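You operate a simulated robot arm through the tools that you are given. There is no shell and no other tool. Be economical: measure what you need, move in short steps, check, and stop when the job is done.

You are at the controls of a simulated robot arm. One attempt, no reset.

JOB
Put the 30 cm length tag from the packing table on top of the orange sanding block and the 50 cm length tag on top of the air cup.

It is judged by the outcome, as a careful person would: the job done as asked, and still so three seconds after it is handed in. It fails if anything else is knocked over, pushed out of place, dropped, spilled or broken.

ROBOT AND FRAMES
A 7-joint arm with a two-finger parallel gripper, fixed in place. Base frame: the origin is at the foot of the arm, x ahead of it, y to its left, z up; the work surface is at about z = 0. Readings come in cm, degrees, newtons and seconds.
With the tool pointing down near the work surface it reaches from about 24 to 62 cm from the base axis. Its first joint turns from -66.0 to 66.0 degrees. Payload 2.6 kg.
The TCP is the grasp point between the finger pads, 3 cm short of the fingertips. In the tool frame z runs along the fingers and y along their closing line. The gripper opens to 9.4 cm. The fingers are 2.8 cm wide and 1 cm thick; the gripper's body (5 by 9.6 cm) begins 5.5 cm behind the TCP.
Orientation is told as [roll, pitch, yaw] about the base's x, y, z axes, in that order, counted from this pose: with the fingers straight down and closing along the base's y, the tool's x points along the base's -x, its y along +y and its z along -z.

CONTROLS
- The arm moves only by the tool jog_arm. Its argument "commands" is a list of rows, each an object of numbers (a shift or turn left out is 0, a gripper value left out holds the last): "tx", "ty", "tz": the shift along the base's x, y, z in cm; "rx", "ry", "rz": the turn, a rotation vector about the base's x, y, z in degrees; "grip": the gripper command, from -1 (shut) to 1 (fully open), values between in proportion. In form: [{"tx": .., "ty": .., "tz": .., "rx": .., "ry": .., "rz": .., "grip": ..}, ...]. A call has 1 to 10 rows; each row is the pose to reach, as a shift and turn from the pose commanded when the call began. Each row takes 0.2 s and may step no farther than 5 cm and 8.6 degrees from the row before; otherwise, or with a gripper value out of range, the whole call is refused. Where a pose cannot be reached the arm comes as near as it can. A force on the tool above 40 N (or 10 N above the force at the start of the call, whichever is more), or a blocked arm, ends the call early, and 0.2 s more pass. The fingers move at their own pace (about 7.2 cm/s each) and stop on an object; they squeeze with about 34 N. The grip force told is the motor's: it shows also when the fingers shut on nothing. Time passes only in rows, and 0.2 s behind the last, so rows that repeat a pose let the fingers close. The reply holds the time, the measured pose of the TCP, the force on the tool along the base axes, the opening and the grip force, in the units named above and with some noise, and new pictures: "show" is both (left out), scene, wrist or none.
- Cameras (640 x 400 px; columns grow to the right, rows downward): "scene" is fixed at [0.08, 42.8, 58.16]; the picture's right is [-0.93, -0.38, 0.00], its down [-0.16, 0.39, -0.91] and it looks along [0.34, -0.84, -0.42] (base axes); focal length 354 px, centre (320, 200). "wrist" rides on the gripper at [7.6, 1.4, -10.2] in the tool frame; the picture's right is [-0.18, 0.98, 0.00], its down [-0.75, -0.14, -0.64] and it looks along [-0.63, -0.12, 0.77] (tool axes); focal length 243 px, centre (320, 200). There is no depth. A picture from a camera that has moved, and an enlarged one, comes with that camera's place and axes in the base frame and with its lens. The place of the scene camera against the robot may be out by one fixed shift of up to 1.8 cm in any direction.
- zoom(camera, box): a new picture of the part [left, top, right, bottom] of that camera's present view, enlarged. It takes no simulated time.
- sign_off(): hands the job in; it is judged then, once.

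Work in short steps. Places have to be worked out from the pictures, the camera data and where the tool is seen: move nearer, look again, correct. Check each grasp and each placing, and mend what went wrong. You have 90 turns and 170 pictures in all, those below and enlarged ones among them. Open the gripper and draw the arm clear of the work before you hand the job in, unless the task says otherwise; then end with one line.

The tools are called after ">>>" as a command line: name --argument value ..., lists and objects as JSON in quotes. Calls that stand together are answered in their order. jog_arm: Moves the arm, as the interface text tells. Its arguments: {"type":"object","properties":{"commands":{"type":"array","items":{"type":"object","properties":{"tx":{"type":"number"},"ty":{"type":"number"},"tz":{"type":"number"},"rx":{"type":"number"},"ry":{"type":"number"},"rz":{"type":"number"},"grip":{"type":"number"}}}},"show":{"type":"string","enum":["both","scene","wrist","none"]}},"required":["commands"]} The other tools are called the same way: zoom (camera, box) takes an enlarged picture of a part of a camera's view; sign_off () hands the job in.

At the start:

```text
time_s: 0.0
tool_pos: [23.95, -28.02, 30.79]
tcp_rot: [0.1, 0.0, 0.0]
ft_force: [-0.6, -0.3, -0.7]
gripper_width: 9.4
gripper_force: 0.1
```

scene: 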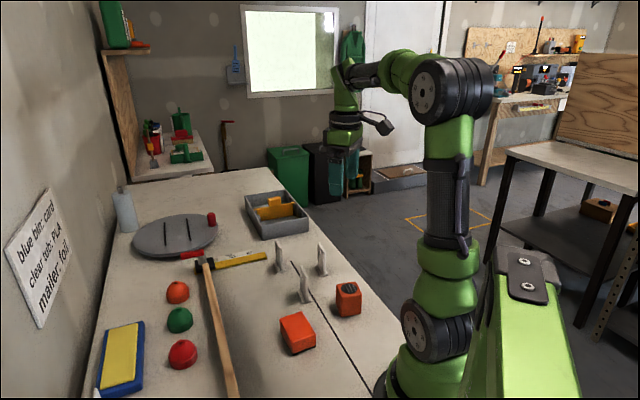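
wrist: 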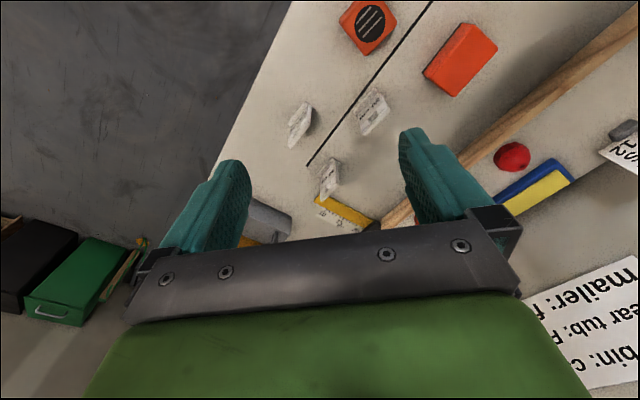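

The pictures show three standing tags, two orange blocks and some other items. I'll zoom in to identify the tags and the air cup.

>>> zoom --camera "scene" --box '[240, 220, 400, 370]'

>>> zoom --camera "wrist" --box '[260, 0, 520, 220]'

>>> zoom --camera "scene" --box '[80, 180, 320, 330]'

```text
2.67 times, centred on (320, 295) of scene
camera zoom: at [0.08, 42.8, 58.16], right [-0.93, -0.38, 0.0], down [-0.16, 0.39, -0.91], along [0.34, -0.84, -0.42], focal length 945 px, centre (320, -53)
```

zoom: 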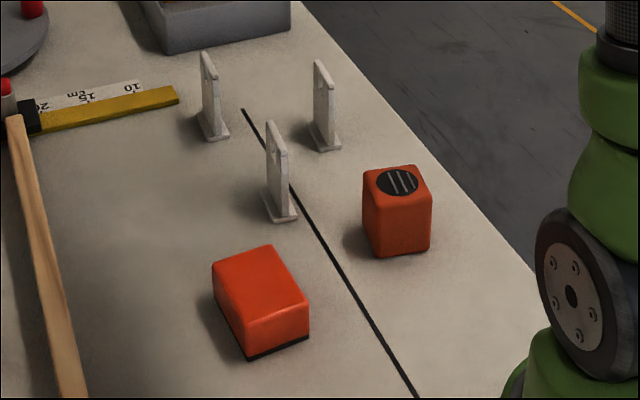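

```text
1.82 times, centred on (390, 110) of wrist
camera zoom: at [16.34, -26.51, 41.08], right [0.18, 0.98, 0.0], down [0.75, -0.14, 0.64], along [0.63, -0.12, -0.77], focal length 441 px, centre (193, 364)
```

zoom: 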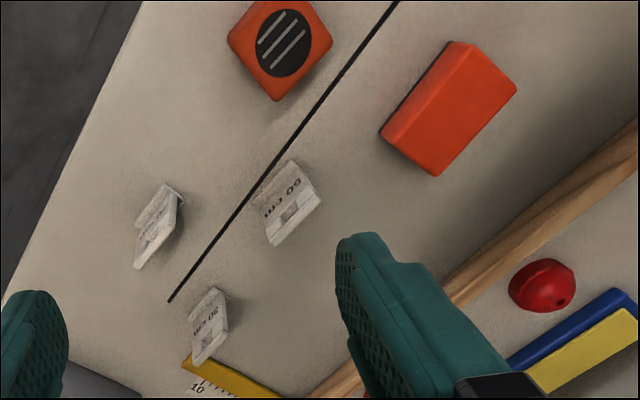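

```text
2.67 times, centred on (200, 255) of scene
camera zoom: at [0.08, 42.8, 58.16], right [-0.93, -0.38, 0.0], down [-0.16, 0.39, -0.91], along [0.34, -0.84, -0.42], focal length 945 px, centre (640, 53)
```

zoom: 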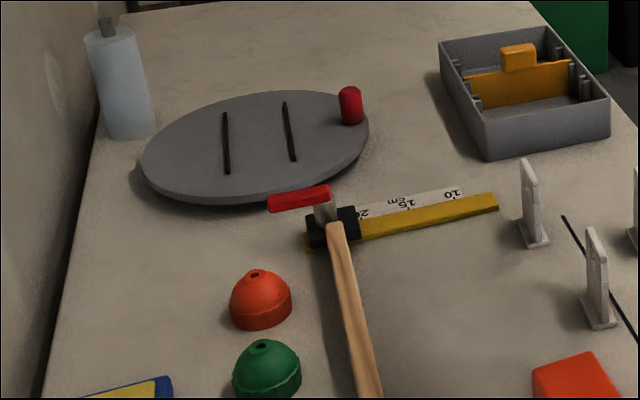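

I need legible tag numbers and a better look at the cup candidates, so I'll zoom in further.

>>> zoom --camera "wrist" --box '[350, 80, 400, 145]'

>>> zoom --camera "wrist" --box '[280, 90, 360, 210]'

>>> zoom --camera "scene" --box '[80, 160, 240, 270]'

>>> zoom --camera "scene" --box '[85, 270, 245, 400]'

>>> zoom --camera "scene" --box '[0, 180, 80, 330]'

```text
6.15 times, centred on (375, 112) of wrist
camera zoom: at [16.34, -26.51, 41.08], right [0.18, 0.98, 0.0], down [0.75, -0.14, 0.64], along [0.63, -0.12, -0.77], focal length 1493 px, centre (-18, 738)
```

zoom: 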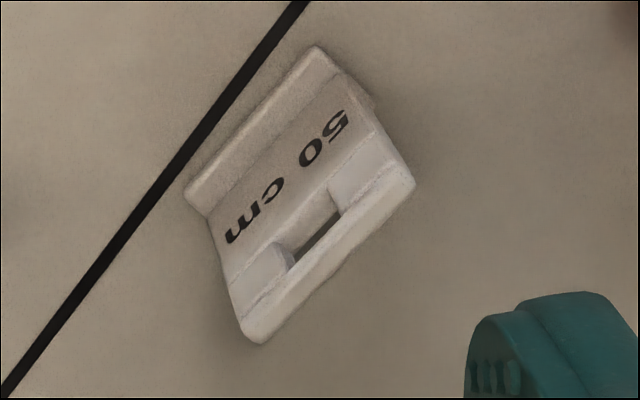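

```text
3.33 times, centred on (320, 150) of wrist
camera zoom: at [16.34, -26.51, 41.08], right [0.18, 0.98, 0.0], down [0.75, -0.14, 0.64], along [0.63, -0.12, -0.77], focal length 809 px, centre (320, 367)
```

zoom: 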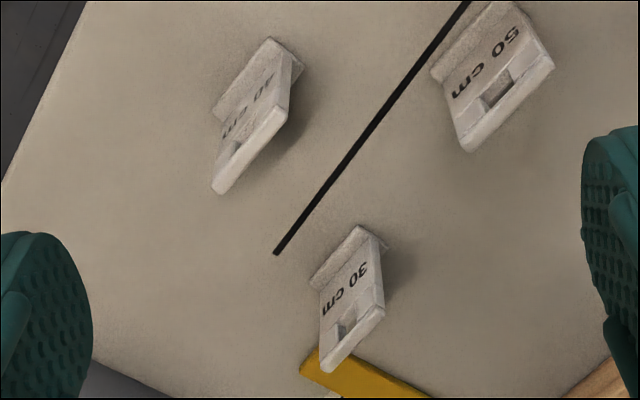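

```text
3.64 times, centred on (160, 215) of scene
camera zoom: at [0.08, 42.8, 58.16], right [-0.93, -0.38, 0.0], down [-0.16, 0.39, -0.91], along [0.34, -0.84, -0.42], focal length 1288 px, centre (902, 146)
```

zoom: 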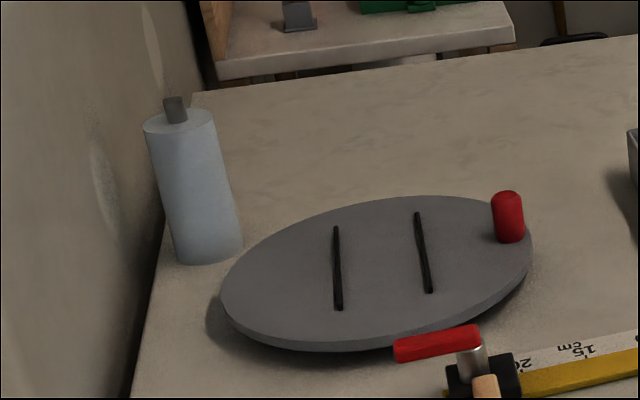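

```text
3.08 times, centred on (165, 335) of scene
camera zoom: at [0.08, 42.8, 58.16], right [-0.93, -0.38, 0.0], down [-0.16, 0.39, -0.91], along [0.34, -0.84, -0.42], focal length 1090 px, centre (797, -215)
```

zoom: 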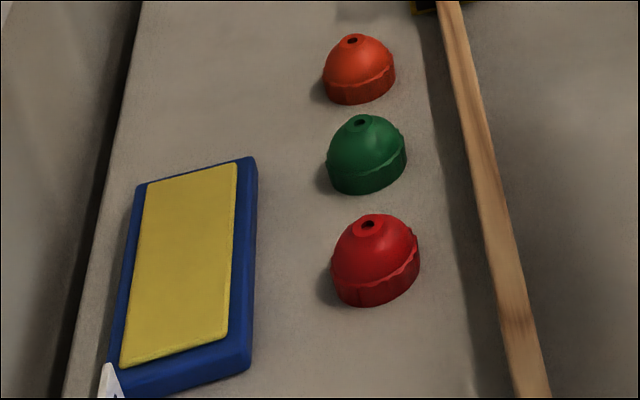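

```text
2.67 times, centred on (40, 255) of scene
camera zoom: at [0.08, 42.8, 58.16], right [-0.93, -0.38, 0.0], down [-0.16, 0.39, -0.91], along [0.34, -0.84, -0.42], focal length 945 px, centre (1067, 53)
```

zoom: 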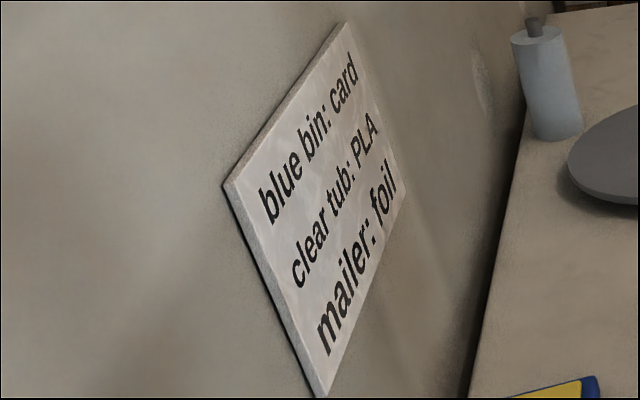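

A second white sign is partly visible at the wrist view's right edge and may say which cup is the air cup. I'll zoom there first.

>>> zoom --camera "wrist" --box '[560, 90, 640, 190]'

>>> zoom --camera "scene" --box '[0, 300, 160, 400]'

```text
4.00 times, centred on (600, 140) of wrist
camera zoom: at [16.34, -26.51, 41.08], right [0.18, 0.98, 0.0], down [0.75, -0.14, 0.64], along [0.63, -0.12, -0.77], focal length 970 px, centre (-800, 440)
```

zoom: 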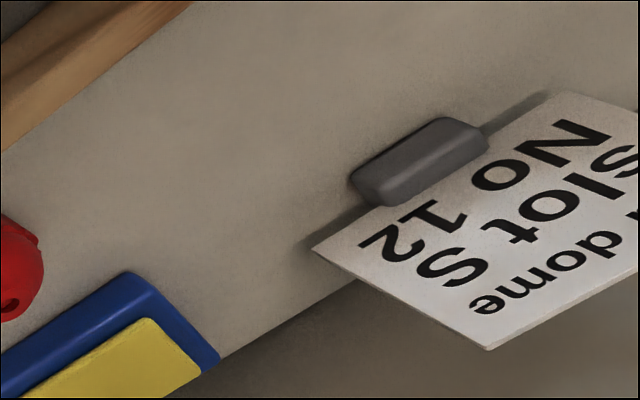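

```text
4.00 times, centred on (80, 350) of scene
camera zoom: at [0.08, 42.8, 58.16], right [-0.93, -0.38, 0.0], down [-0.16, 0.39, -0.91], along [0.34, -0.84, -0.42], focal length 1417 px, centre (1280, -400)
```

zoom: 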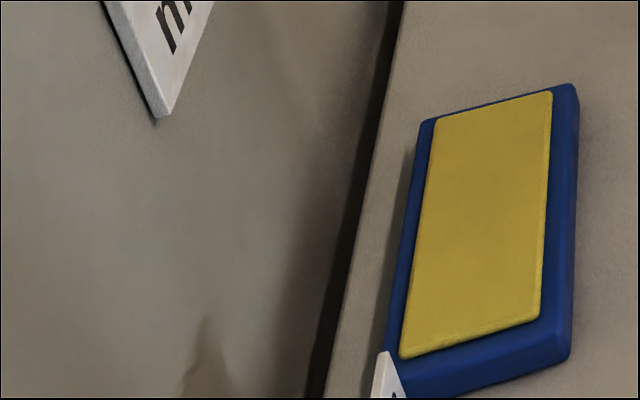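

The sign reads like "... dome / Slot S... / No 12..." and I need all of it. I'll move the gripper toward +y at the same height to bring it into view.

>>> jog_arm --commands '[{"ty": 4.5, "tx": 0.5}, {"ty": 9, "tx": 1}, {"ty": 13.5, "tx": 1.5}, {"ty": 18, "tx": 2}, {"ty": 20, "tx": 2}]' --show "both"

```text
time_s: 1.2
tool_pos: [25.82, -7.78, 30.82]
tcp_rot: [0.0, 0.0, -0.1]
ft_force: [0.1, 0.0, -0.6]
gripper_width: 9.41
gripper_force: 0.0
camera wrist: at [18.23, -6.45, 41.04], right [0.18, 0.98, 0.0], down [0.75, -0.14, 0.64], along [0.63, -0.12, -0.77], focal length 243 px, centre (320, 200)
```

scene: 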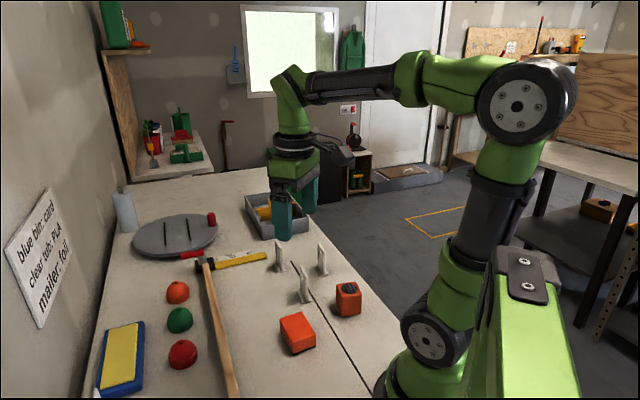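
wrist: 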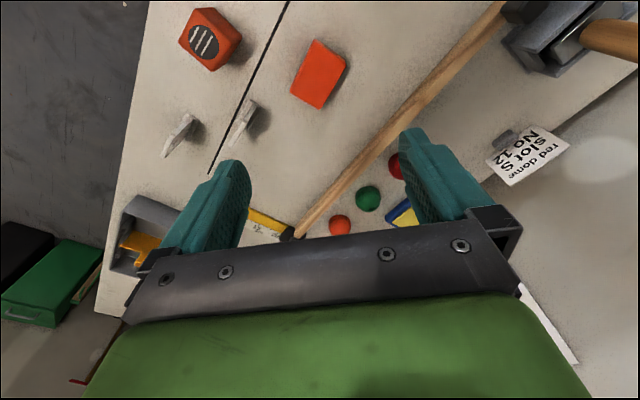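

Now the sign is in view. I'll zoom in on it and on the tray beyond.

>>> zoom --camera "wrist" --box '[470, 100, 590, 200]'

>>> zoom --camera "wrist" --box '[480, 0, 640, 100]'

>>> zoom --camera "wrist" --box '[160, 0, 400, 150]'

```text
4.00 times, centred on (530, 150) of wrist
camera zoom: at [18.23, -6.45, 41.04], right [0.18, 0.98, 0.0], down [0.75, -0.14, 0.64], along [0.63, -0.12, -0.77], focal length 970 px, centre (-520, 400)
```

zoom: 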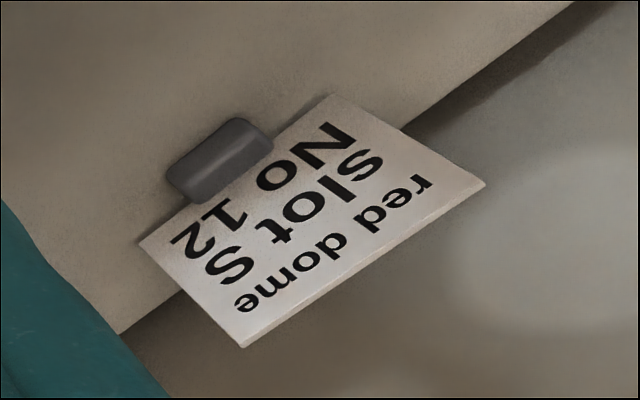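

```text
4.00 times, centred on (560, 50) of wrist
camera zoom: at [18.23, -6.45, 41.04], right [0.18, 0.98, 0.0], down [0.75, -0.14, 0.64], along [0.63, -0.12, -0.77], focal length 970 px, centre (-640, 800)
```

zoom: 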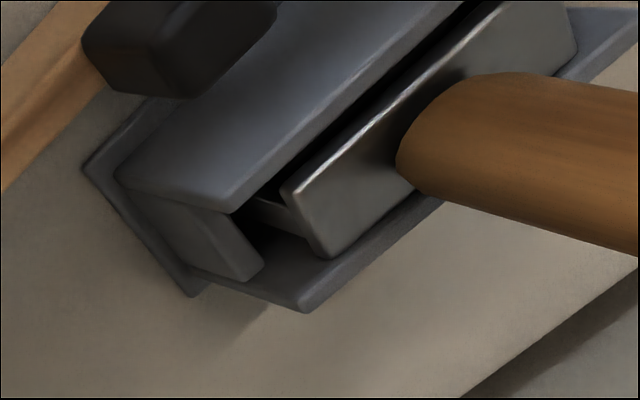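

```text
2.67 times, centred on (280, 75) of wrist
camera zoom: at [18.23, -6.45, 41.04], right [0.18, 0.98, 0.0], down [0.75, -0.14, 0.64], along [0.63, -0.12, -0.77], focal length 647 px, centre (427, 533)
```

zoom: 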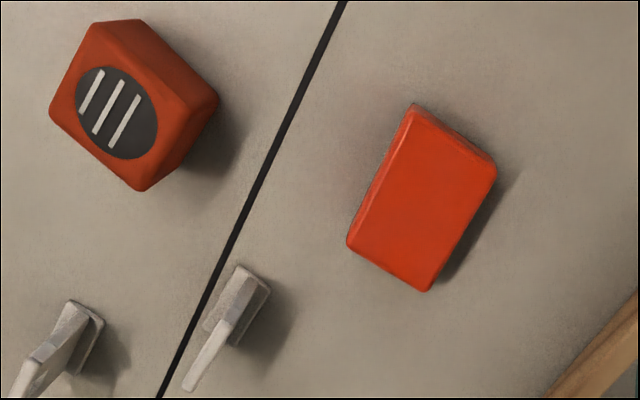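

The sign only labels the red dome as No 12, slot S, so it doesn't name an air cup. I'll look for other notes around the scene.

>>> zoom --camera "scene" --box '[440, 0, 640, 125]'

>>> zoom --camera "scene" --box '[320, 80, 440, 200]'

>>> zoom --camera "scene" --box '[90, 0, 260, 180]'

>>> zoom --camera "scene" --box '[320, 270, 370, 330]'

```text
3.20 times, centred on (540, 62) of scene
camera zoom: at [0.07, 42.8, 58.16], right [-0.93, -0.38, 0.0], down [-0.16, 0.39, -0.91], along [0.34, -0.84, -0.42], focal length 1134 px, centre (-384, 640)
```

zoom: 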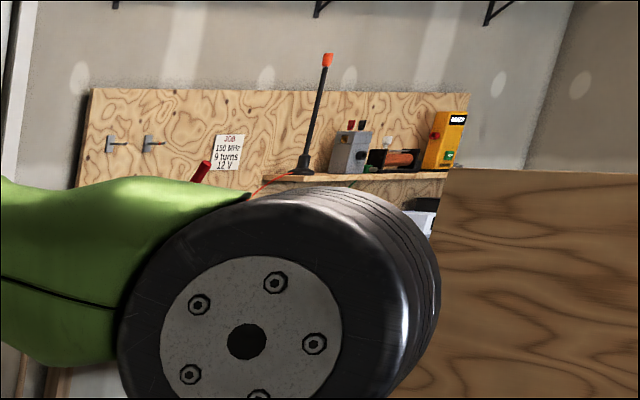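

```text
3.33 times, centred on (380, 140) of scene
camera zoom: at [0.07, 42.8, 58.16], right [-0.93, -0.38, 0.0], down [-0.16, 0.39, -0.91], along [0.34, -0.84, -0.42], focal length 1181 px, centre (120, 400)
```

zoom: 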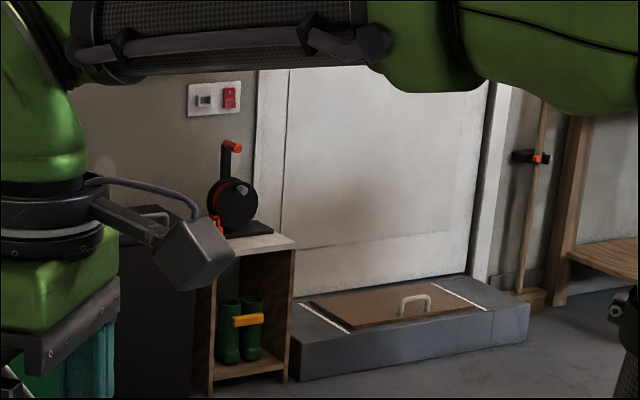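

```text
2.22 times, centred on (175, 90) of scene
camera zoom: at [0.07, 42.8, 58.16], right [-0.93, -0.38, 0.0], down [-0.16, 0.39, -0.91], along [0.34, -0.84, -0.42], focal length 787 px, centre (642, 444)
```

zoom: 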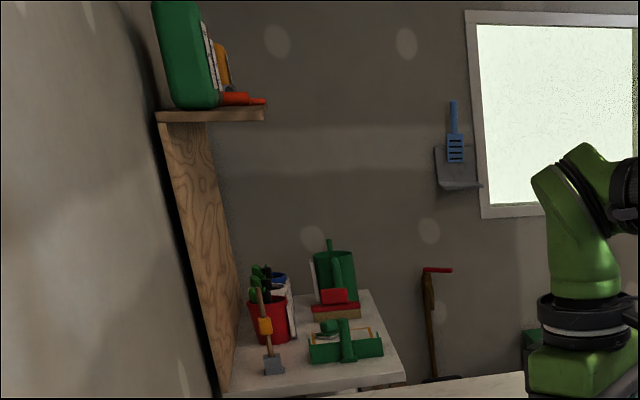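

```text
6.67 times, centred on (345, 300) of scene
camera zoom: at [0.07, 42.8, 58.16], right [-0.93, -0.38, 0.0], down [-0.16, 0.39, -0.91], along [0.34, -0.84, -0.42], focal length 2362 px, centre (153, -467)
```

zoom: 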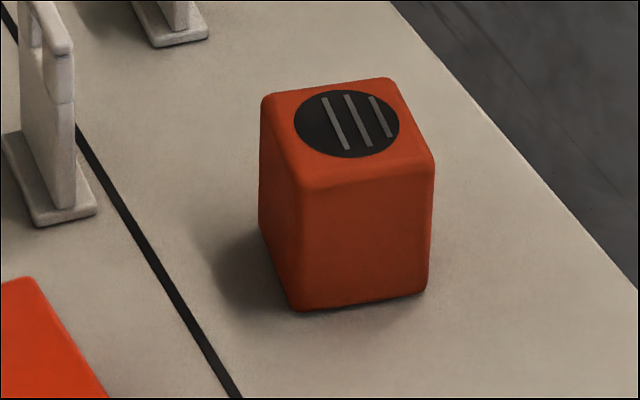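

The vented orange cube is the only single, flat-topped thing that could be the air cup, and the block with the dark base is the sanding block. I put the 50 cm tag near (31, -21) and the 30 cm tag near (42, -30), both with their width along about 131°. I'll move above the 50 tag with the fingers closing across its plate.

>>> jog_arm --commands '[{"tx": 0.9, "ty": -2.2, "tz": -1.8, "rz": -8.2}, {"tx": 1.7, "ty": -4.5, "tz": -3.6, "rz": -16.4}, {"tx": 2.6, "ty": -6.7, "tz": -5.4, "rz": -24.6}, {"tx": 3.5, "ty": -8.9, "tz": -7.2, "rz": -32.8}, {"tx": 4.3, "ty": -11.2, "tz": -9, "rz": -41}, {"tx": 5.2, "ty": -13.4, "tz": -10.8, "rz": -49}, {"tx": 5.2, "ty": -13.4, "tz": -10.8, "rz": -49}]'

```text
time_s: 2.8
tool_pos: [31.25, -21.24, 20.31]
tcp_rot: [0.0, 0.0, -49.1]
ft_force: [0.0, 0.1, -0.3]
gripper_width: 9.41
gripper_force: 0.0
camera wrist: at [27.28, -14.6, 30.43], right [0.86, 0.5, 0.0], down [0.39, -0.66, 0.64], along [0.32, -0.55, -0.77], focal length 243 px, centre (320, 200)
```

scene: 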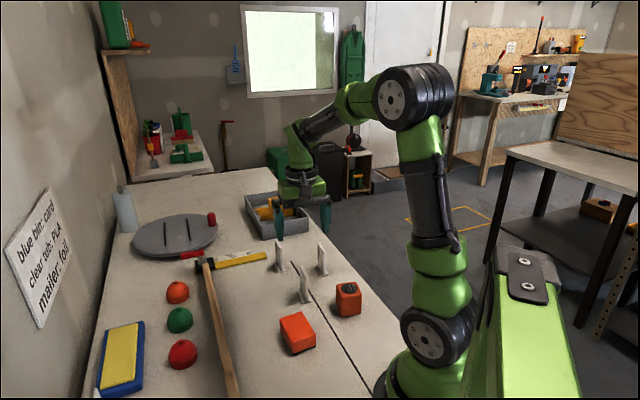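
wrist: 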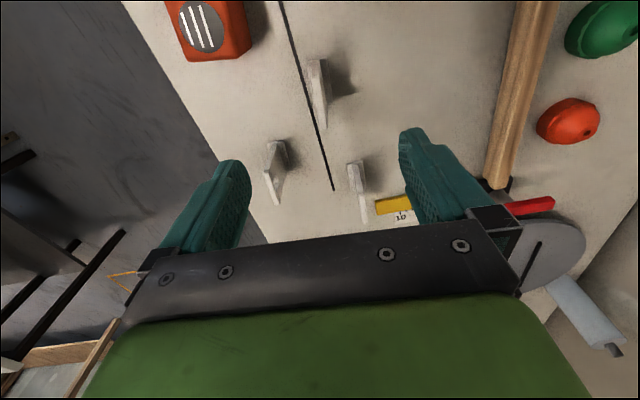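

Now a zoom on the 50 tag for precise position and angle.

>>> zoom --camera "wrist" --box '[250, 30, 410, 130]'

>>> zoom --camera "wrist" --box '[160, 0, 290, 80]'

```text
4.00 times, centred on (330, 80) of wrist
camera zoom: at [27.28, -14.6, 30.43], right [0.86, 0.5, 0.0], down [0.39, -0.66, 0.64], along [0.32, -0.55, -0.77], focal length 970 px, centre (280, 680)
```

zoom: 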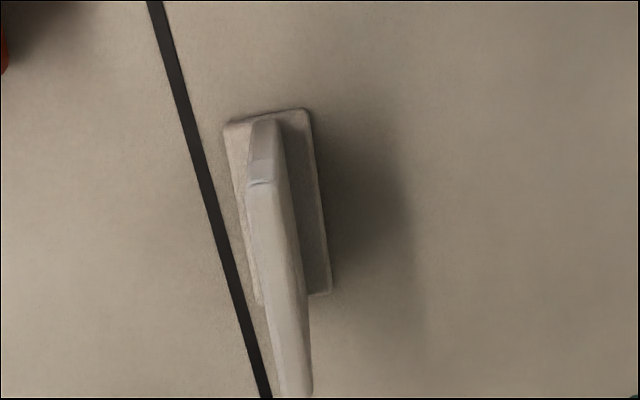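

```text
4.92 times, centred on (225, 40) of wrist
camera zoom: at [27.28, -14.6, 30.43], right [0.86, 0.5, 0.0], down [0.39, -0.66, 0.64], along [0.32, -0.55, -0.77], focal length 1194 px, centre (788, 988)
```

zoom: 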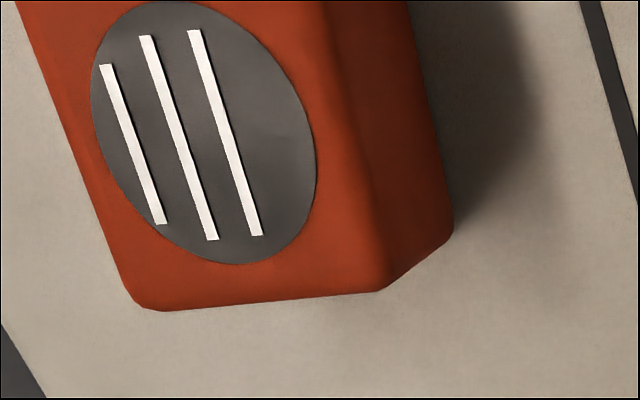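

From this view the 50 tag's foot is centred at (31.0, -21.0), 4.9 by 2.3 cm, with its width at about -50.5°, and the tag is about 8 cm tall. The alignment is good, so I'll descend straight to z of about 5.

>>> jog_arm --commands '[{"tx": -0.2, "ty": 0.2, "tz": -4, "rz": -1.4}, {"tx": -0.2, "ty": 0.2, "tz": -8, "rz": -1.4}, {"tx": -0.2, "ty": 0.2, "tz": -12, "rz": -1.4}, {"tx": -0.2, "ty": 0.2, "tz": -15.2, "rz": -1.4}, {"tx": -0.2, "ty": 0.2, "tz": -15.2, "rz": -1.4}]'

```text
time_s: 4.0
tool_pos: [30.86, -21.17, 4.65]
tcp_rot: [0.0, 0.0, -50.4]
ft_force: [0.2, 0.7, -0.3]
gripper_width: 9.4
gripper_force: 0.0
camera wrist: at [27.25, -14.34, 14.91], right [0.87, 0.48, 0.0], down [0.37, -0.67, 0.64], along [0.31, -0.56, -0.77], focal length 243 px, centre (320, 200)
```

scene: 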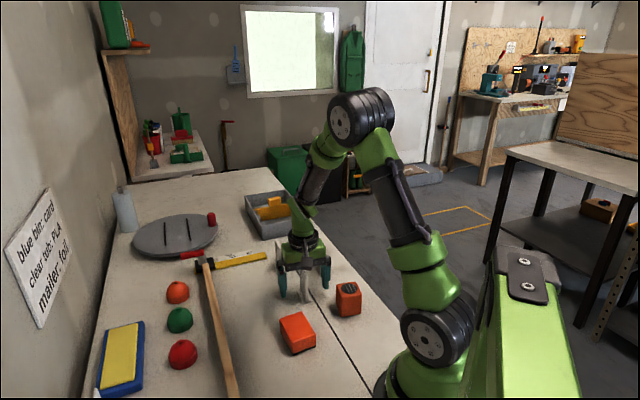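
wrist: 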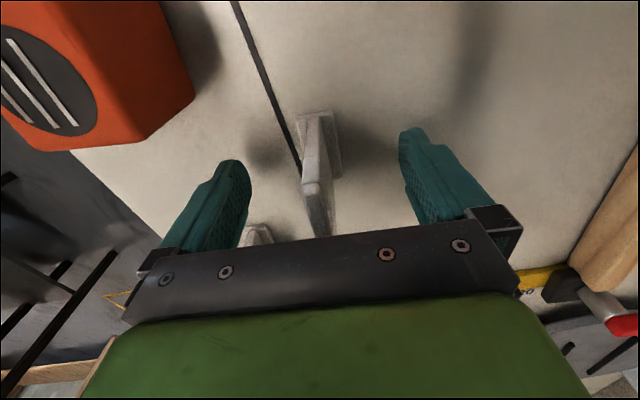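

The tag sits centred between the fingers, so I'll close on it.

>>> jog_arm --commands '[{"grip": 0}, {"grip": -0.5}, {"grip": -1}, {"grip": -1}, {"grip": -1}]' --show "wrist"

```text
time_s: 5.2
tool_pos: [30.9, -21.01, 4.67]
tcp_rot: [0.0, 0.1, -50.4]
ft_force: [-0.7, 1.2, -0.5]
gripper_width: 1.18
gripper_force: 34.3
camera wrist: at [27.26, -14.34, 14.95], right [0.87, 0.49, 0.0], down [0.37, -0.67, 0.64], along [0.31, -0.56, -0.77], focal length 243 px, centre (320, 200)
```

wrist: 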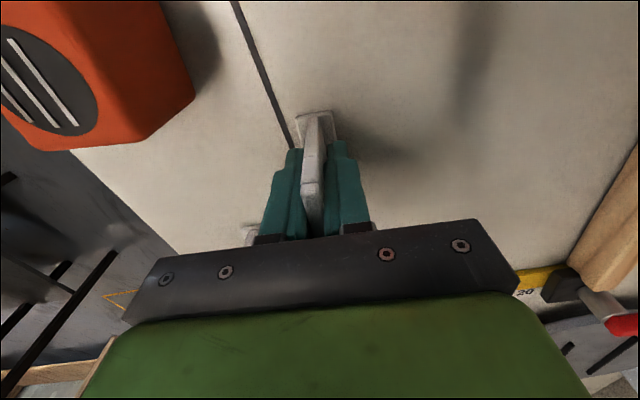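

I have a firm grip at 1.18 cm. Before lifting, I'll take a close zoom of the cup for its height and centre.

>>> zoom --camera "wrist" --box '[0, 0, 240, 150]'

>>> jog_arm --commands '[{"tz": 2}, {"tz": 5}, {"tz": 9}, {"tz": 13}, {"tz": 17}, {"tz": 17}]'

```text
2.67 times, centred on (120, 75) of wrist
camera zoom: at [27.26, -14.34, 14.95], right [0.87, 0.49, 0.0], down [0.37, -0.67, 0.64], along [0.31, -0.56, -0.77], focal length 647 px, centre (853, 533)
```

zoom: 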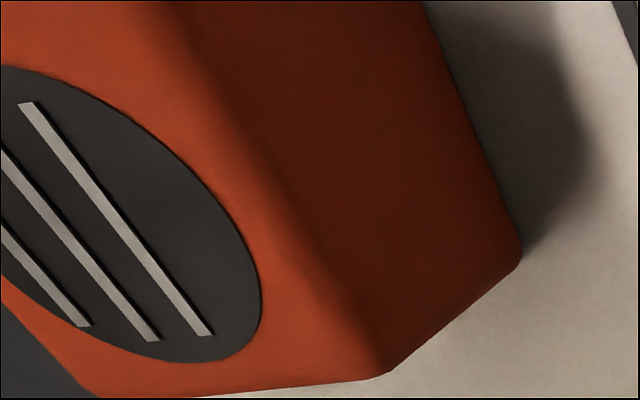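

```text
time_s: 6.6
tool_pos: [31.11, -21.13, 21.8]
tcp_rot: [0.1, 0.0, -50.2]
ft_force: [-0.6, -0.2, 0.4]
gripper_width: 1.16
gripper_force: 34.2
camera wrist: at [27.31, -14.36, 32.07], right [0.87, 0.49, 0.0], down [0.37, -0.67, 0.64], along [0.31, -0.56, -0.77], focal length 243 px, centre (320, 200)
```

scene: 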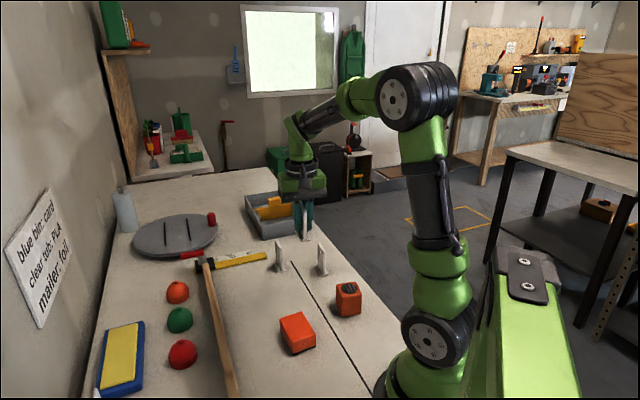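
wrist: 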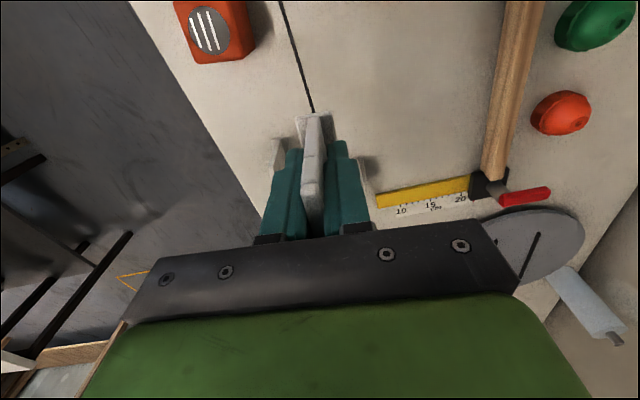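

From two views the cup's top centre is about (19.75, -21.2), its height 5.1–5.9 cm, and its edges at about 33° and -57°. I'll carry the tag over it, turn to -57° and hover.

>>> jog_arm --commands '[{"tx": -3.8, "tz": 0, "rz": -2.2}, {"tx": -7.6, "tz": 0, "rz": -4.4}, {"tx": -11.35, "ty": -0.1, "tz": -2, "rz": -6.6}, {"tx": -11.35, "ty": -0.1, "tz": -5, "rz": -6.6}, {"tx": -11.35, "ty": -0.1, "tz": -7.5, "rz": -6.6}, {"tx": -11.35, "ty": -0.1, "tz": -7.5, "rz": -6.6}]'

```text
time_s: 8.0
tool_pos: [19.5, -21.19, 14.28]
tcp_rot: [-0.1, 0.1, -57.0]
ft_force: [-0.1, -0.8, -0.7]
gripper_width: 1.16
gripper_force: 34.2
camera wrist: at [16.66, -14.08, 24.43], right [0.92, 0.38, 0.0], down [0.29, -0.71, 0.64], along [0.24, -0.59, -0.77], focal length 243 px, centre (320, 200)
```

scene: 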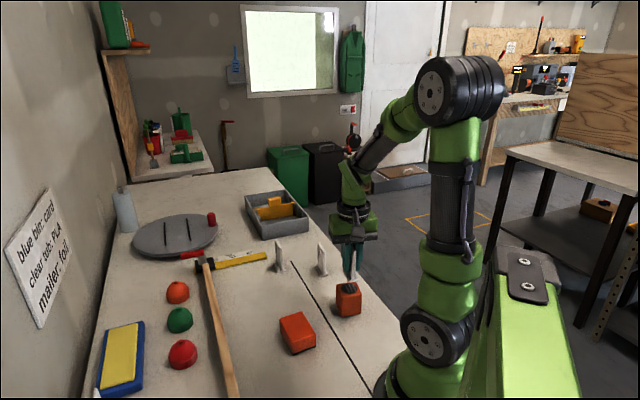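
wrist: 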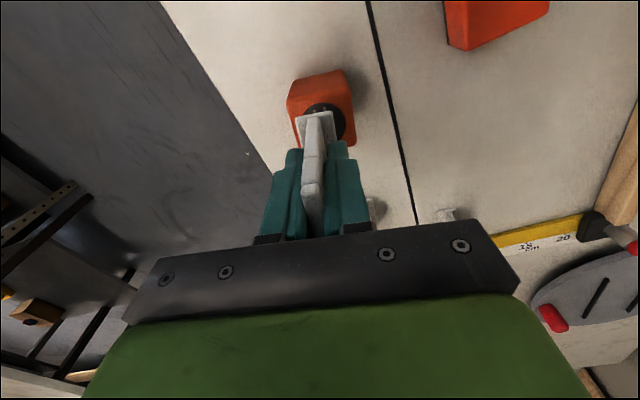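

>>> zoom --camera "wrist" --box '[260, 50, 390, 150]'

>>> zoom --camera "scene" --box '[315, 235, 385, 325]'

```text
4.00 times, centred on (325, 100) of wrist
camera zoom: at [16.66, -14.08, 24.43], right [0.92, 0.38, 0.0], down [0.29, -0.71, 0.64], along [0.24, -0.59, -0.77], focal length 970 px, centre (300, 600)
```

zoom: 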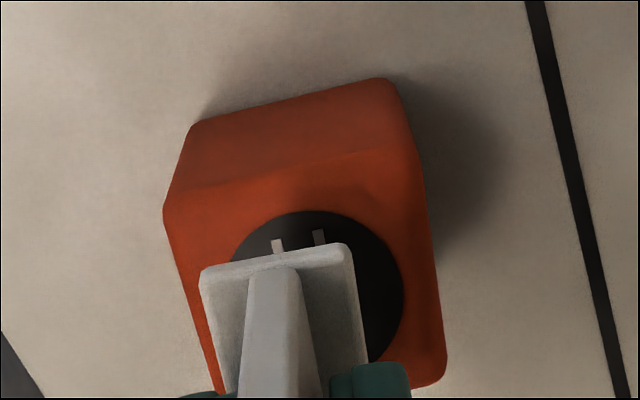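

```text
4.44 times, centred on (350, 280) of scene
camera zoom: at [0.08, 42.8, 58.16], right [-0.93, -0.38, 0.0], down [-0.16, 0.39, -0.91], along [0.34, -0.84, -0.42], focal length 1574 px, centre (187, -156)
```

zoom: 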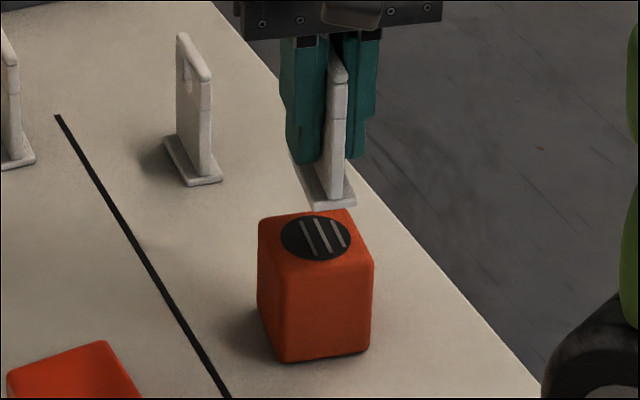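

Both cameras agree that the tag sits about 0.35 cm short in x and is otherwise over the centre. I'll correct that and lower to just above the top.

>>> jog_arm --commands '[{"tx": 0.35, "tz": 0}, {"tx": 0.35, "tz": -2}, {"tx": 0.35, "tz": -3.2}, {"tx": 0.35, "tz": -3.2}]' --show "none"

>>> zoom --camera "scene" --box '[315, 235, 385, 325]'

>>> zoom --camera "wrist" --box '[260, 50, 390, 150]'

```text
time_s: 9.0
tool_pos: [19.85, -21.18, 11.18]
tcp_rot: [0.0, 0.0, -57.0]
ft_force: [-0.3, -1.0, -0.1]
gripper_width: 1.18
gripper_force: 33.9
```

```text
4.44 times, centred on (350, 280) of scene
camera zoom: at [0.08, 42.8, 58.16], right [-0.93, -0.38, 0.0], down [-0.16, 0.39, -0.91], along [0.34, -0.84, -0.42], focal length 1574 px, centre (187, -156)
```

zoom: 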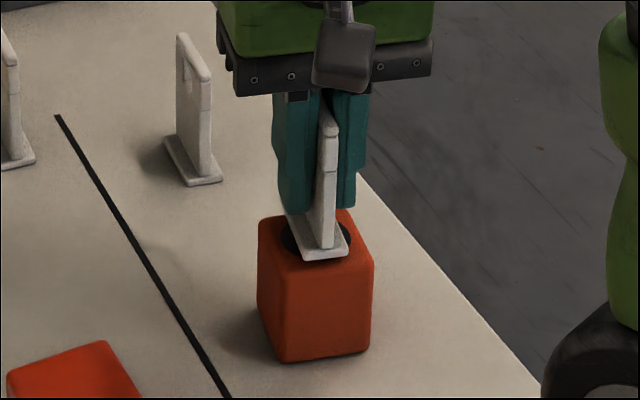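

```text
4.00 times, centred on (325, 100) of wrist
camera zoom: at [16.96, -13.99, 21.39], right [0.92, 0.38, 0.0], down [0.29, -0.71, 0.64], along [0.25, -0.59, -0.77], focal length 970 px, centre (300, 600)
```

zoom: 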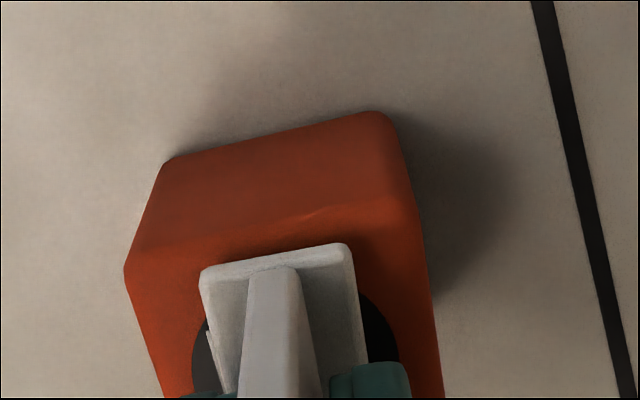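

It's well centred and close to contact. I'll lower in small steps while watching the force.

>>> jog_arm --commands '[{"tz": -0.25}, {"tz": -0.5}, {"tz": -0.5}]' --show "none"

>>> zoom --camera "scene" --box '[325, 260, 375, 320]'

```text
time_s: 9.8
tool_pos: [19.84, -21.22, 10.6]
tcp_rot: [0.0, 0.1, -57.0]
ft_force: [-0.5, 1.5, 7.7]
gripper_width: 1.16
gripper_force: 33.3
```

```text
6.67 times, centred on (350, 290) of scene
camera zoom: at [0.07, 42.8, 58.16], right [-0.93, -0.38, 0.0], down [-0.16, 0.39, -0.91], along [0.34, -0.84, -0.42], focal length 2362 px, centre (120, -400)
```

zoom: 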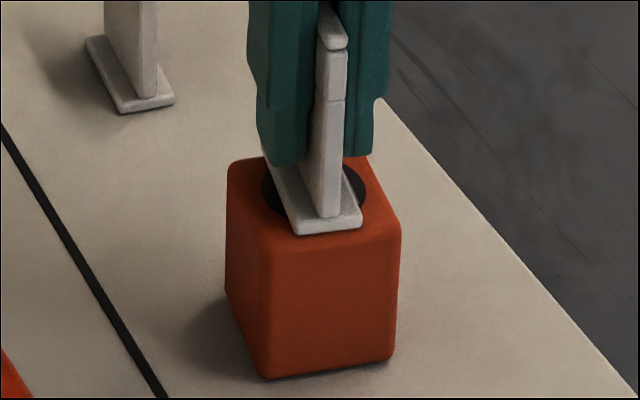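

There is 7.7 N of contact, so the foot rests on the cup. I'll open the fingers.

>>> jog_arm --commands '[{"grip": -0.6}, {"grip": -0.2}, {"grip": 0.2}, {"grip": 0.2}]' --show "none"

>>> zoom --camera "scene" --box '[315, 235, 385, 325]'

```text
time_s: 10.8
tool_pos: [19.86, -21.16, 10.64]
tcp_rot: [-0.1, 0.0, -57.0]
ft_force: [-0.7, -1.3, 0.4]
gripper_width: 5.63
gripper_force: 0.0
```

```text
4.44 times, centred on (350, 280) of scene
camera zoom: at [0.08, 42.8, 58.16], right [-0.93, -0.38, 0.0], down [-0.16, 0.39, -0.91], along [0.34, -0.84, -0.42], focal length 1574 px, centre (187, -156)
```

zoom: 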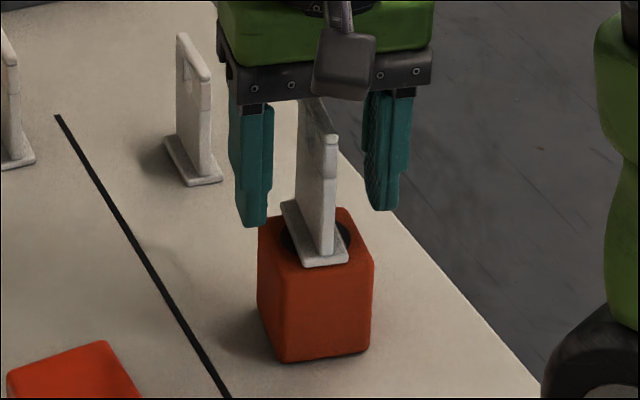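

The 50 tag stands on the cup. I'll lift straight up, then move above the 30 tag at about (42.3, -29.8).

>>> jog_arm --commands '[{"tz": 4}, {"tz": 8}, {"tz": 11, "grip": 1}, {"tx": 3.8, "ty": -1.4, "tz": 11, "rz": 1}, {"tx": 7.6, "ty": -2.9, "tz": 11, "rz": 2}, {"tx": 11.4, "ty": -4.3, "tz": 11, "rz": 3}, {"tx": 15.2, "ty": -5.7, "tz": 11, "rz": 4}, {"tx": 19, "ty": -7.2, "tz": 11, "rz": 6}, {"tx": 22.4, "ty": -8.6, "tz": 11, "rz": 7}, {"tx": 22.4, "ty": -8.6, "tz": 11, "rz": 7}]'

```text
time_s: 13.0
tool_pos: [42.42, -29.8, 21.91]
tcp_rot: [0.0, 0.1, -49.8]
ft_force: [0.4, 0.8, -0.2]
gripper_width: 9.43
gripper_force: 0.2
camera wrist: at [38.67, -23.05, 32.16], right [0.87, 0.49, 0.0], down [0.38, -0.67, 0.64], along [0.32, -0.56, -0.77], focal length 243 px, centre (320, 200)
```

scene: 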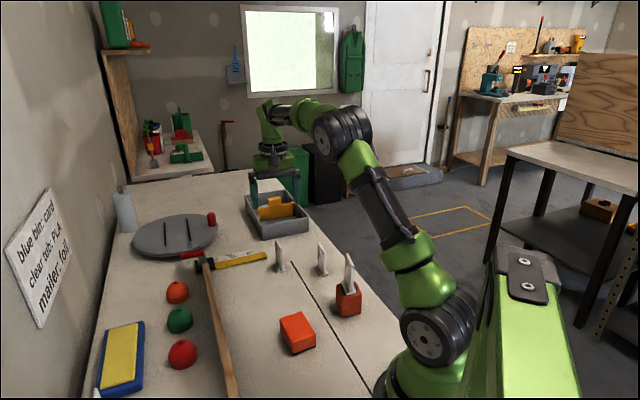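
wrist: 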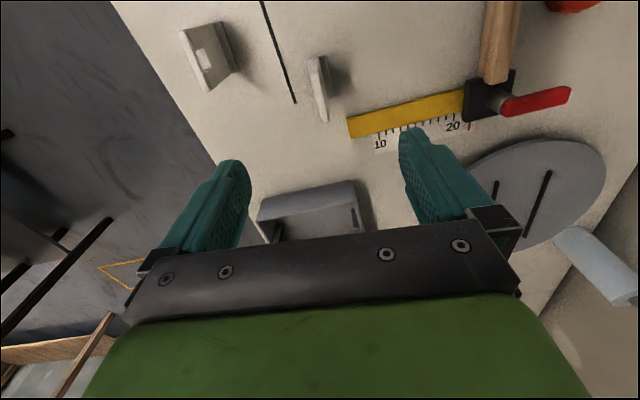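

>>> zoom --camera "wrist" --box '[250, 30, 410, 130]'

>>> zoom --camera "scene" --box '[240, 220, 400, 330]'

```text
4.00 times, centred on (330, 80) of wrist
camera zoom: at [38.67, -23.05, 32.16], right [0.87, 0.49, 0.0], down [0.38, -0.67, 0.64], along [0.32, -0.56, -0.77], focal length 970 px, centre (280, 680)
```

zoom: 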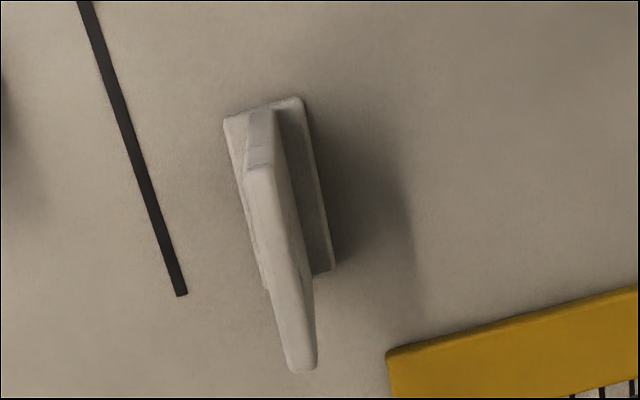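

```text
3.64 times, centred on (320, 275) of scene
camera zoom: at [0.08, 42.8, 58.16], right [-0.93, -0.38, 0.0], down [-0.16, 0.39, -0.91], along [0.34, -0.84, -0.42], focal length 1288 px, centre (320, -73)
```

zoom: 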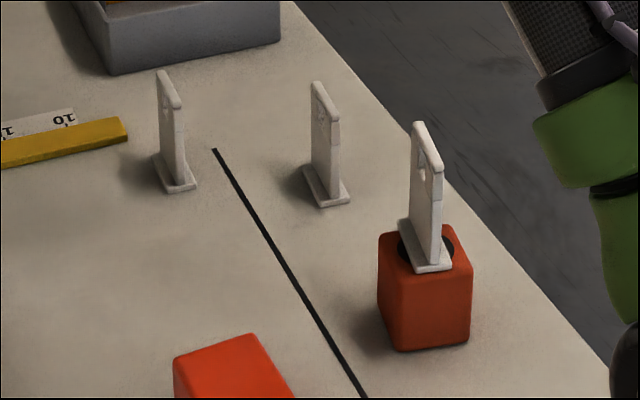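

The 30 tag's foot is centred near (42.55, -29.6) at about -46°. The ruler and the neighbouring tag are well clear of the fingers, so I'll correct and descend.

>>> jog_arm --commands '[{"tx": 0.15, "ty": 0.2, "tz": -4, "rz": 3.8}, {"tx": 0.15, "ty": 0.2, "tz": -8, "rz": 3.8}, {"tx": 0.15, "ty": 0.2, "tz": -12, "rz": 3.8}, {"tx": 0.15, "ty": 0.2, "tz": -12, "rz": 3.8}]' --show "wrist"

```text
time_s: 14.0
tool_pos: [42.5, -29.25, 9.69]
tcp_rot: [0.0, 0.0, -46.2]
ft_force: [0.7, 0.3, 0.5]
gripper_width: 9.42
gripper_force: 0.1
camera wrist: at [38.29, -22.75, 19.95], right [0.84, 0.55, 0.0], down [0.42, -0.64, 0.64], along [0.35, -0.54, -0.77], focal length 243 px, centre (320, 200)
```

wrist: 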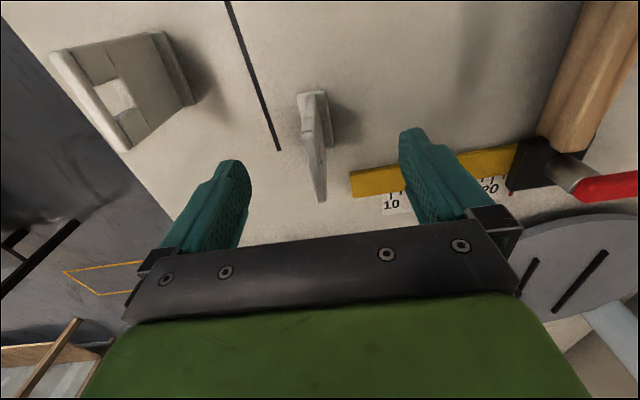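

The plate is centred and parallel to the pads. I'll go down another 5 cm and check.

>>> jog_arm --commands '[{"tz": -2.5}, {"tz": -4.8}, {"tz": -4.8}]' --show "wrist"

```text
time_s: 14.8
tool_pos: [42.45, -29.61, 4.74]
tcp_rot: [0.0, 0.0, -46.2]
ft_force: [-1.1, 0.1, -0.2]
gripper_width: 9.41
gripper_force: 0.1
camera wrist: at [38.19, -23.01, 14.99], right [0.84, 0.55, 0.0], down [0.42, -0.64, 0.64], along [0.35, -0.54, -0.77], focal length 243 px, centre (320, 200)
```

wrist: 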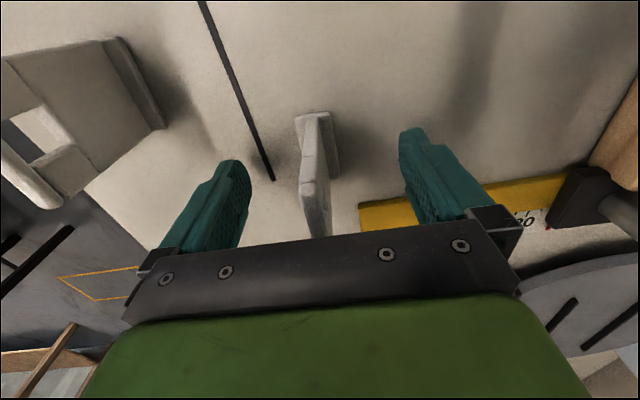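

I'll close on the tag.

>>> jog_arm --commands '[{"grip": 0}, {"grip": -0.5}, {"grip": -1}, {"grip": -1}, {"grip": -1}]' --show "wrist"

```text
time_s: 16.0
tool_pos: [42.33, -29.44, 4.72]
tcp_rot: [0.1, 0.0, -46.2]
ft_force: [-0.5, -0.3, 0.1]
gripper_width: 1.15
gripper_force: 33.4
camera wrist: at [38.19, -23.0, 15.02], right [0.84, 0.55, 0.0], down [0.42, -0.64, 0.64], along [0.35, -0.54, -0.77], focal length 243 px, centre (320, 200)
```

wrist: 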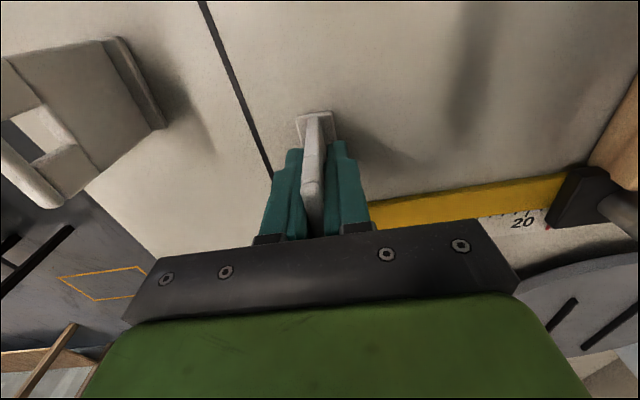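

The grip holds at 1.15 cm. I'll lift vertically, then traverse high to the sanding block at about (26.6, -8.4).

>>> jog_arm --commands '[{"tz": 2}, {"tz": 6}, {"tz": 10.5}, {"tz": 15}, {"tx": -3.2, "ty": 3.8, "tz": 15, "rz": 1}, {"tx": -6, "ty": 7.6, "tz": 15, "rz": 2}, {"tx": -8.8, "ty": 11.4, "tz": 15, "rz": 3}, {"tx": -11.6, "ty": 15.2, "tz": 15, "rz": 4}, {"tx": -14, "ty": 18.5, "tz": 15, "rz": 4}, {"tx": -15.8, "ty": 21.1, "tz": 15, "rz": 4}]'

```text
time_s: 18.2
tool_pos: [26.95, -8.66, 19.77]
tcp_rot: [0.1, -0.1, -42.3]
ft_force: [0.8, -0.1, -0.1]
gripper_width: 1.19
gripper_force: 34.5
camera wrist: at [22.27, -2.37, 30.03], right [0.8, 0.6, 0.0], down [0.46, -0.61, 0.64], along [0.39, -0.51, -0.77], focal length 243 px, centre (320, 200)
```

scene: 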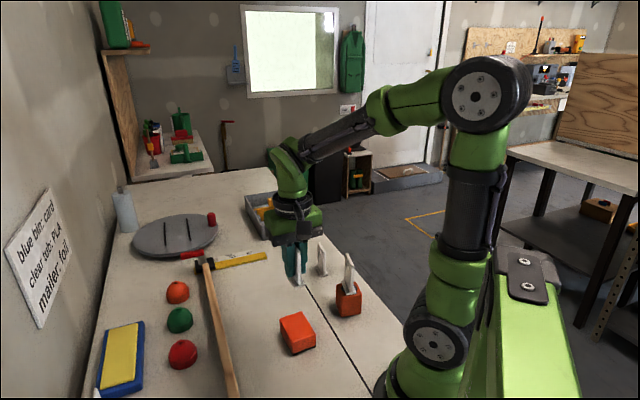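
wrist: 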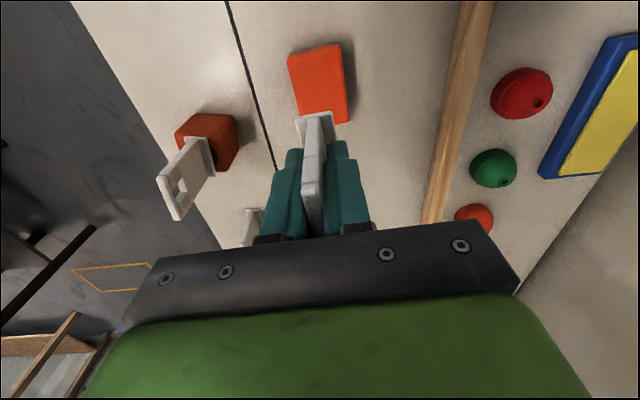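

>>> zoom --camera "wrist" --box '[260, 30, 388, 130]'

>>> zoom --camera "scene" --box '[250, 230, 370, 365]'

```text
4.00 times, centred on (324, 80) of wrist
camera zoom: at [22.27, -2.37, 30.03], right [0.8, 0.6, 0.0], down [0.46, -0.61, 0.64], along [0.39, -0.51, -0.77], focal length 970 px, centre (304, 680)
```

zoom: 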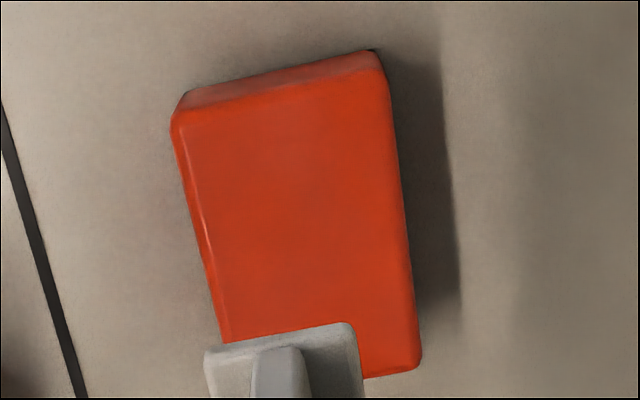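

```text
2.96 times, centred on (310, 298) of scene
camera zoom: at [0.08, 42.8, 58.16], right [-0.93, -0.38, 0.0], down [-0.16, 0.39, -0.91], along [0.34, -0.84, -0.42], focal length 1050 px, centre (350, -89)
```

zoom: 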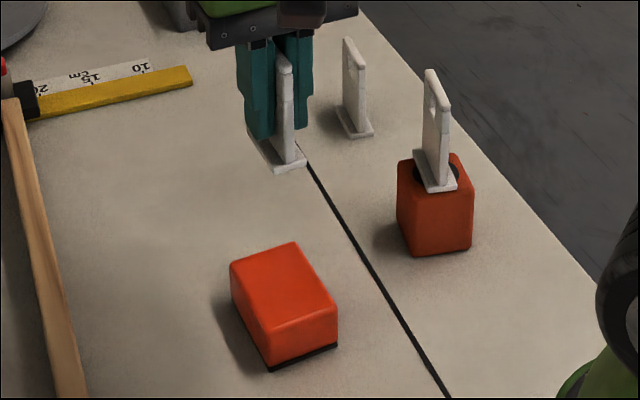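

The block's top is centred near (27.1, -8.5), lies at -42°, and is about 3.3 cm high. The tag is nearly right over it, so I'll lower to just above.

>>> jog_arm --commands '[{"tx": 0.1, "ty": 0.1, "tz": -4}, {"tx": 0.1, "ty": 0.1, "tz": -8}, {"tx": 0.1, "ty": 0.1, "tz": -9.9}, {"tx": 0.1, "ty": 0.1, "tz": -9.9}]' --show "none"

>>> zoom --camera "scene" --box '[255, 260, 345, 360]'

>>> zoom --camera "wrist" --box '[240, 30, 400, 150]'

```text
time_s: 19.2
tool_pos: [26.73, -8.52, 10.04]
tcp_rot: [0.0, 0.0, -42.3]
ft_force: [0.2, -0.3, -0.5]
gripper_width: 1.2
gripper_force: 33.8
```

```text
4.00 times, centred on (300, 310) of scene
camera zoom: at [0.08, 42.8, 58.16], right [-0.93, -0.38, 0.0], down [-0.16, 0.39, -0.91], along [0.34, -0.84, -0.42], focal length 1417 px, centre (400, -240)
```

zoom: 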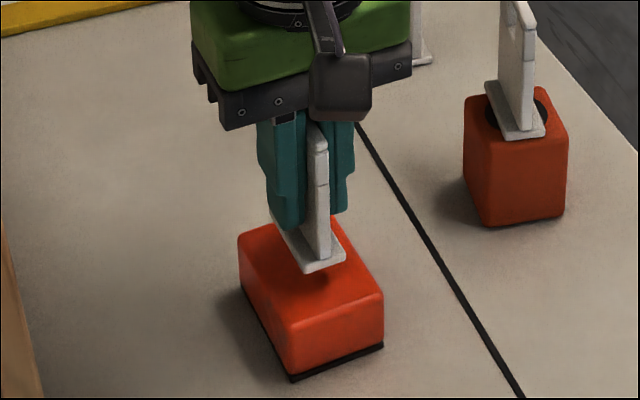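

```text
3.33 times, centred on (320, 90) of wrist
camera zoom: at [22.19, -2.28, 20.33], right [0.8, 0.6, 0.0], down [0.46, -0.61, 0.64], along [0.39, -0.51, -0.77], focal length 809 px, centre (320, 567)
```

zoom: 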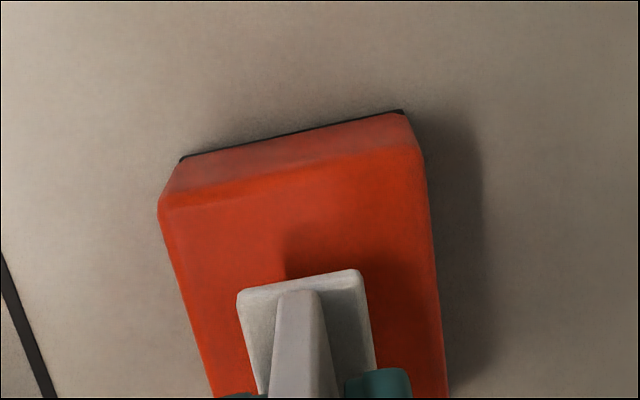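

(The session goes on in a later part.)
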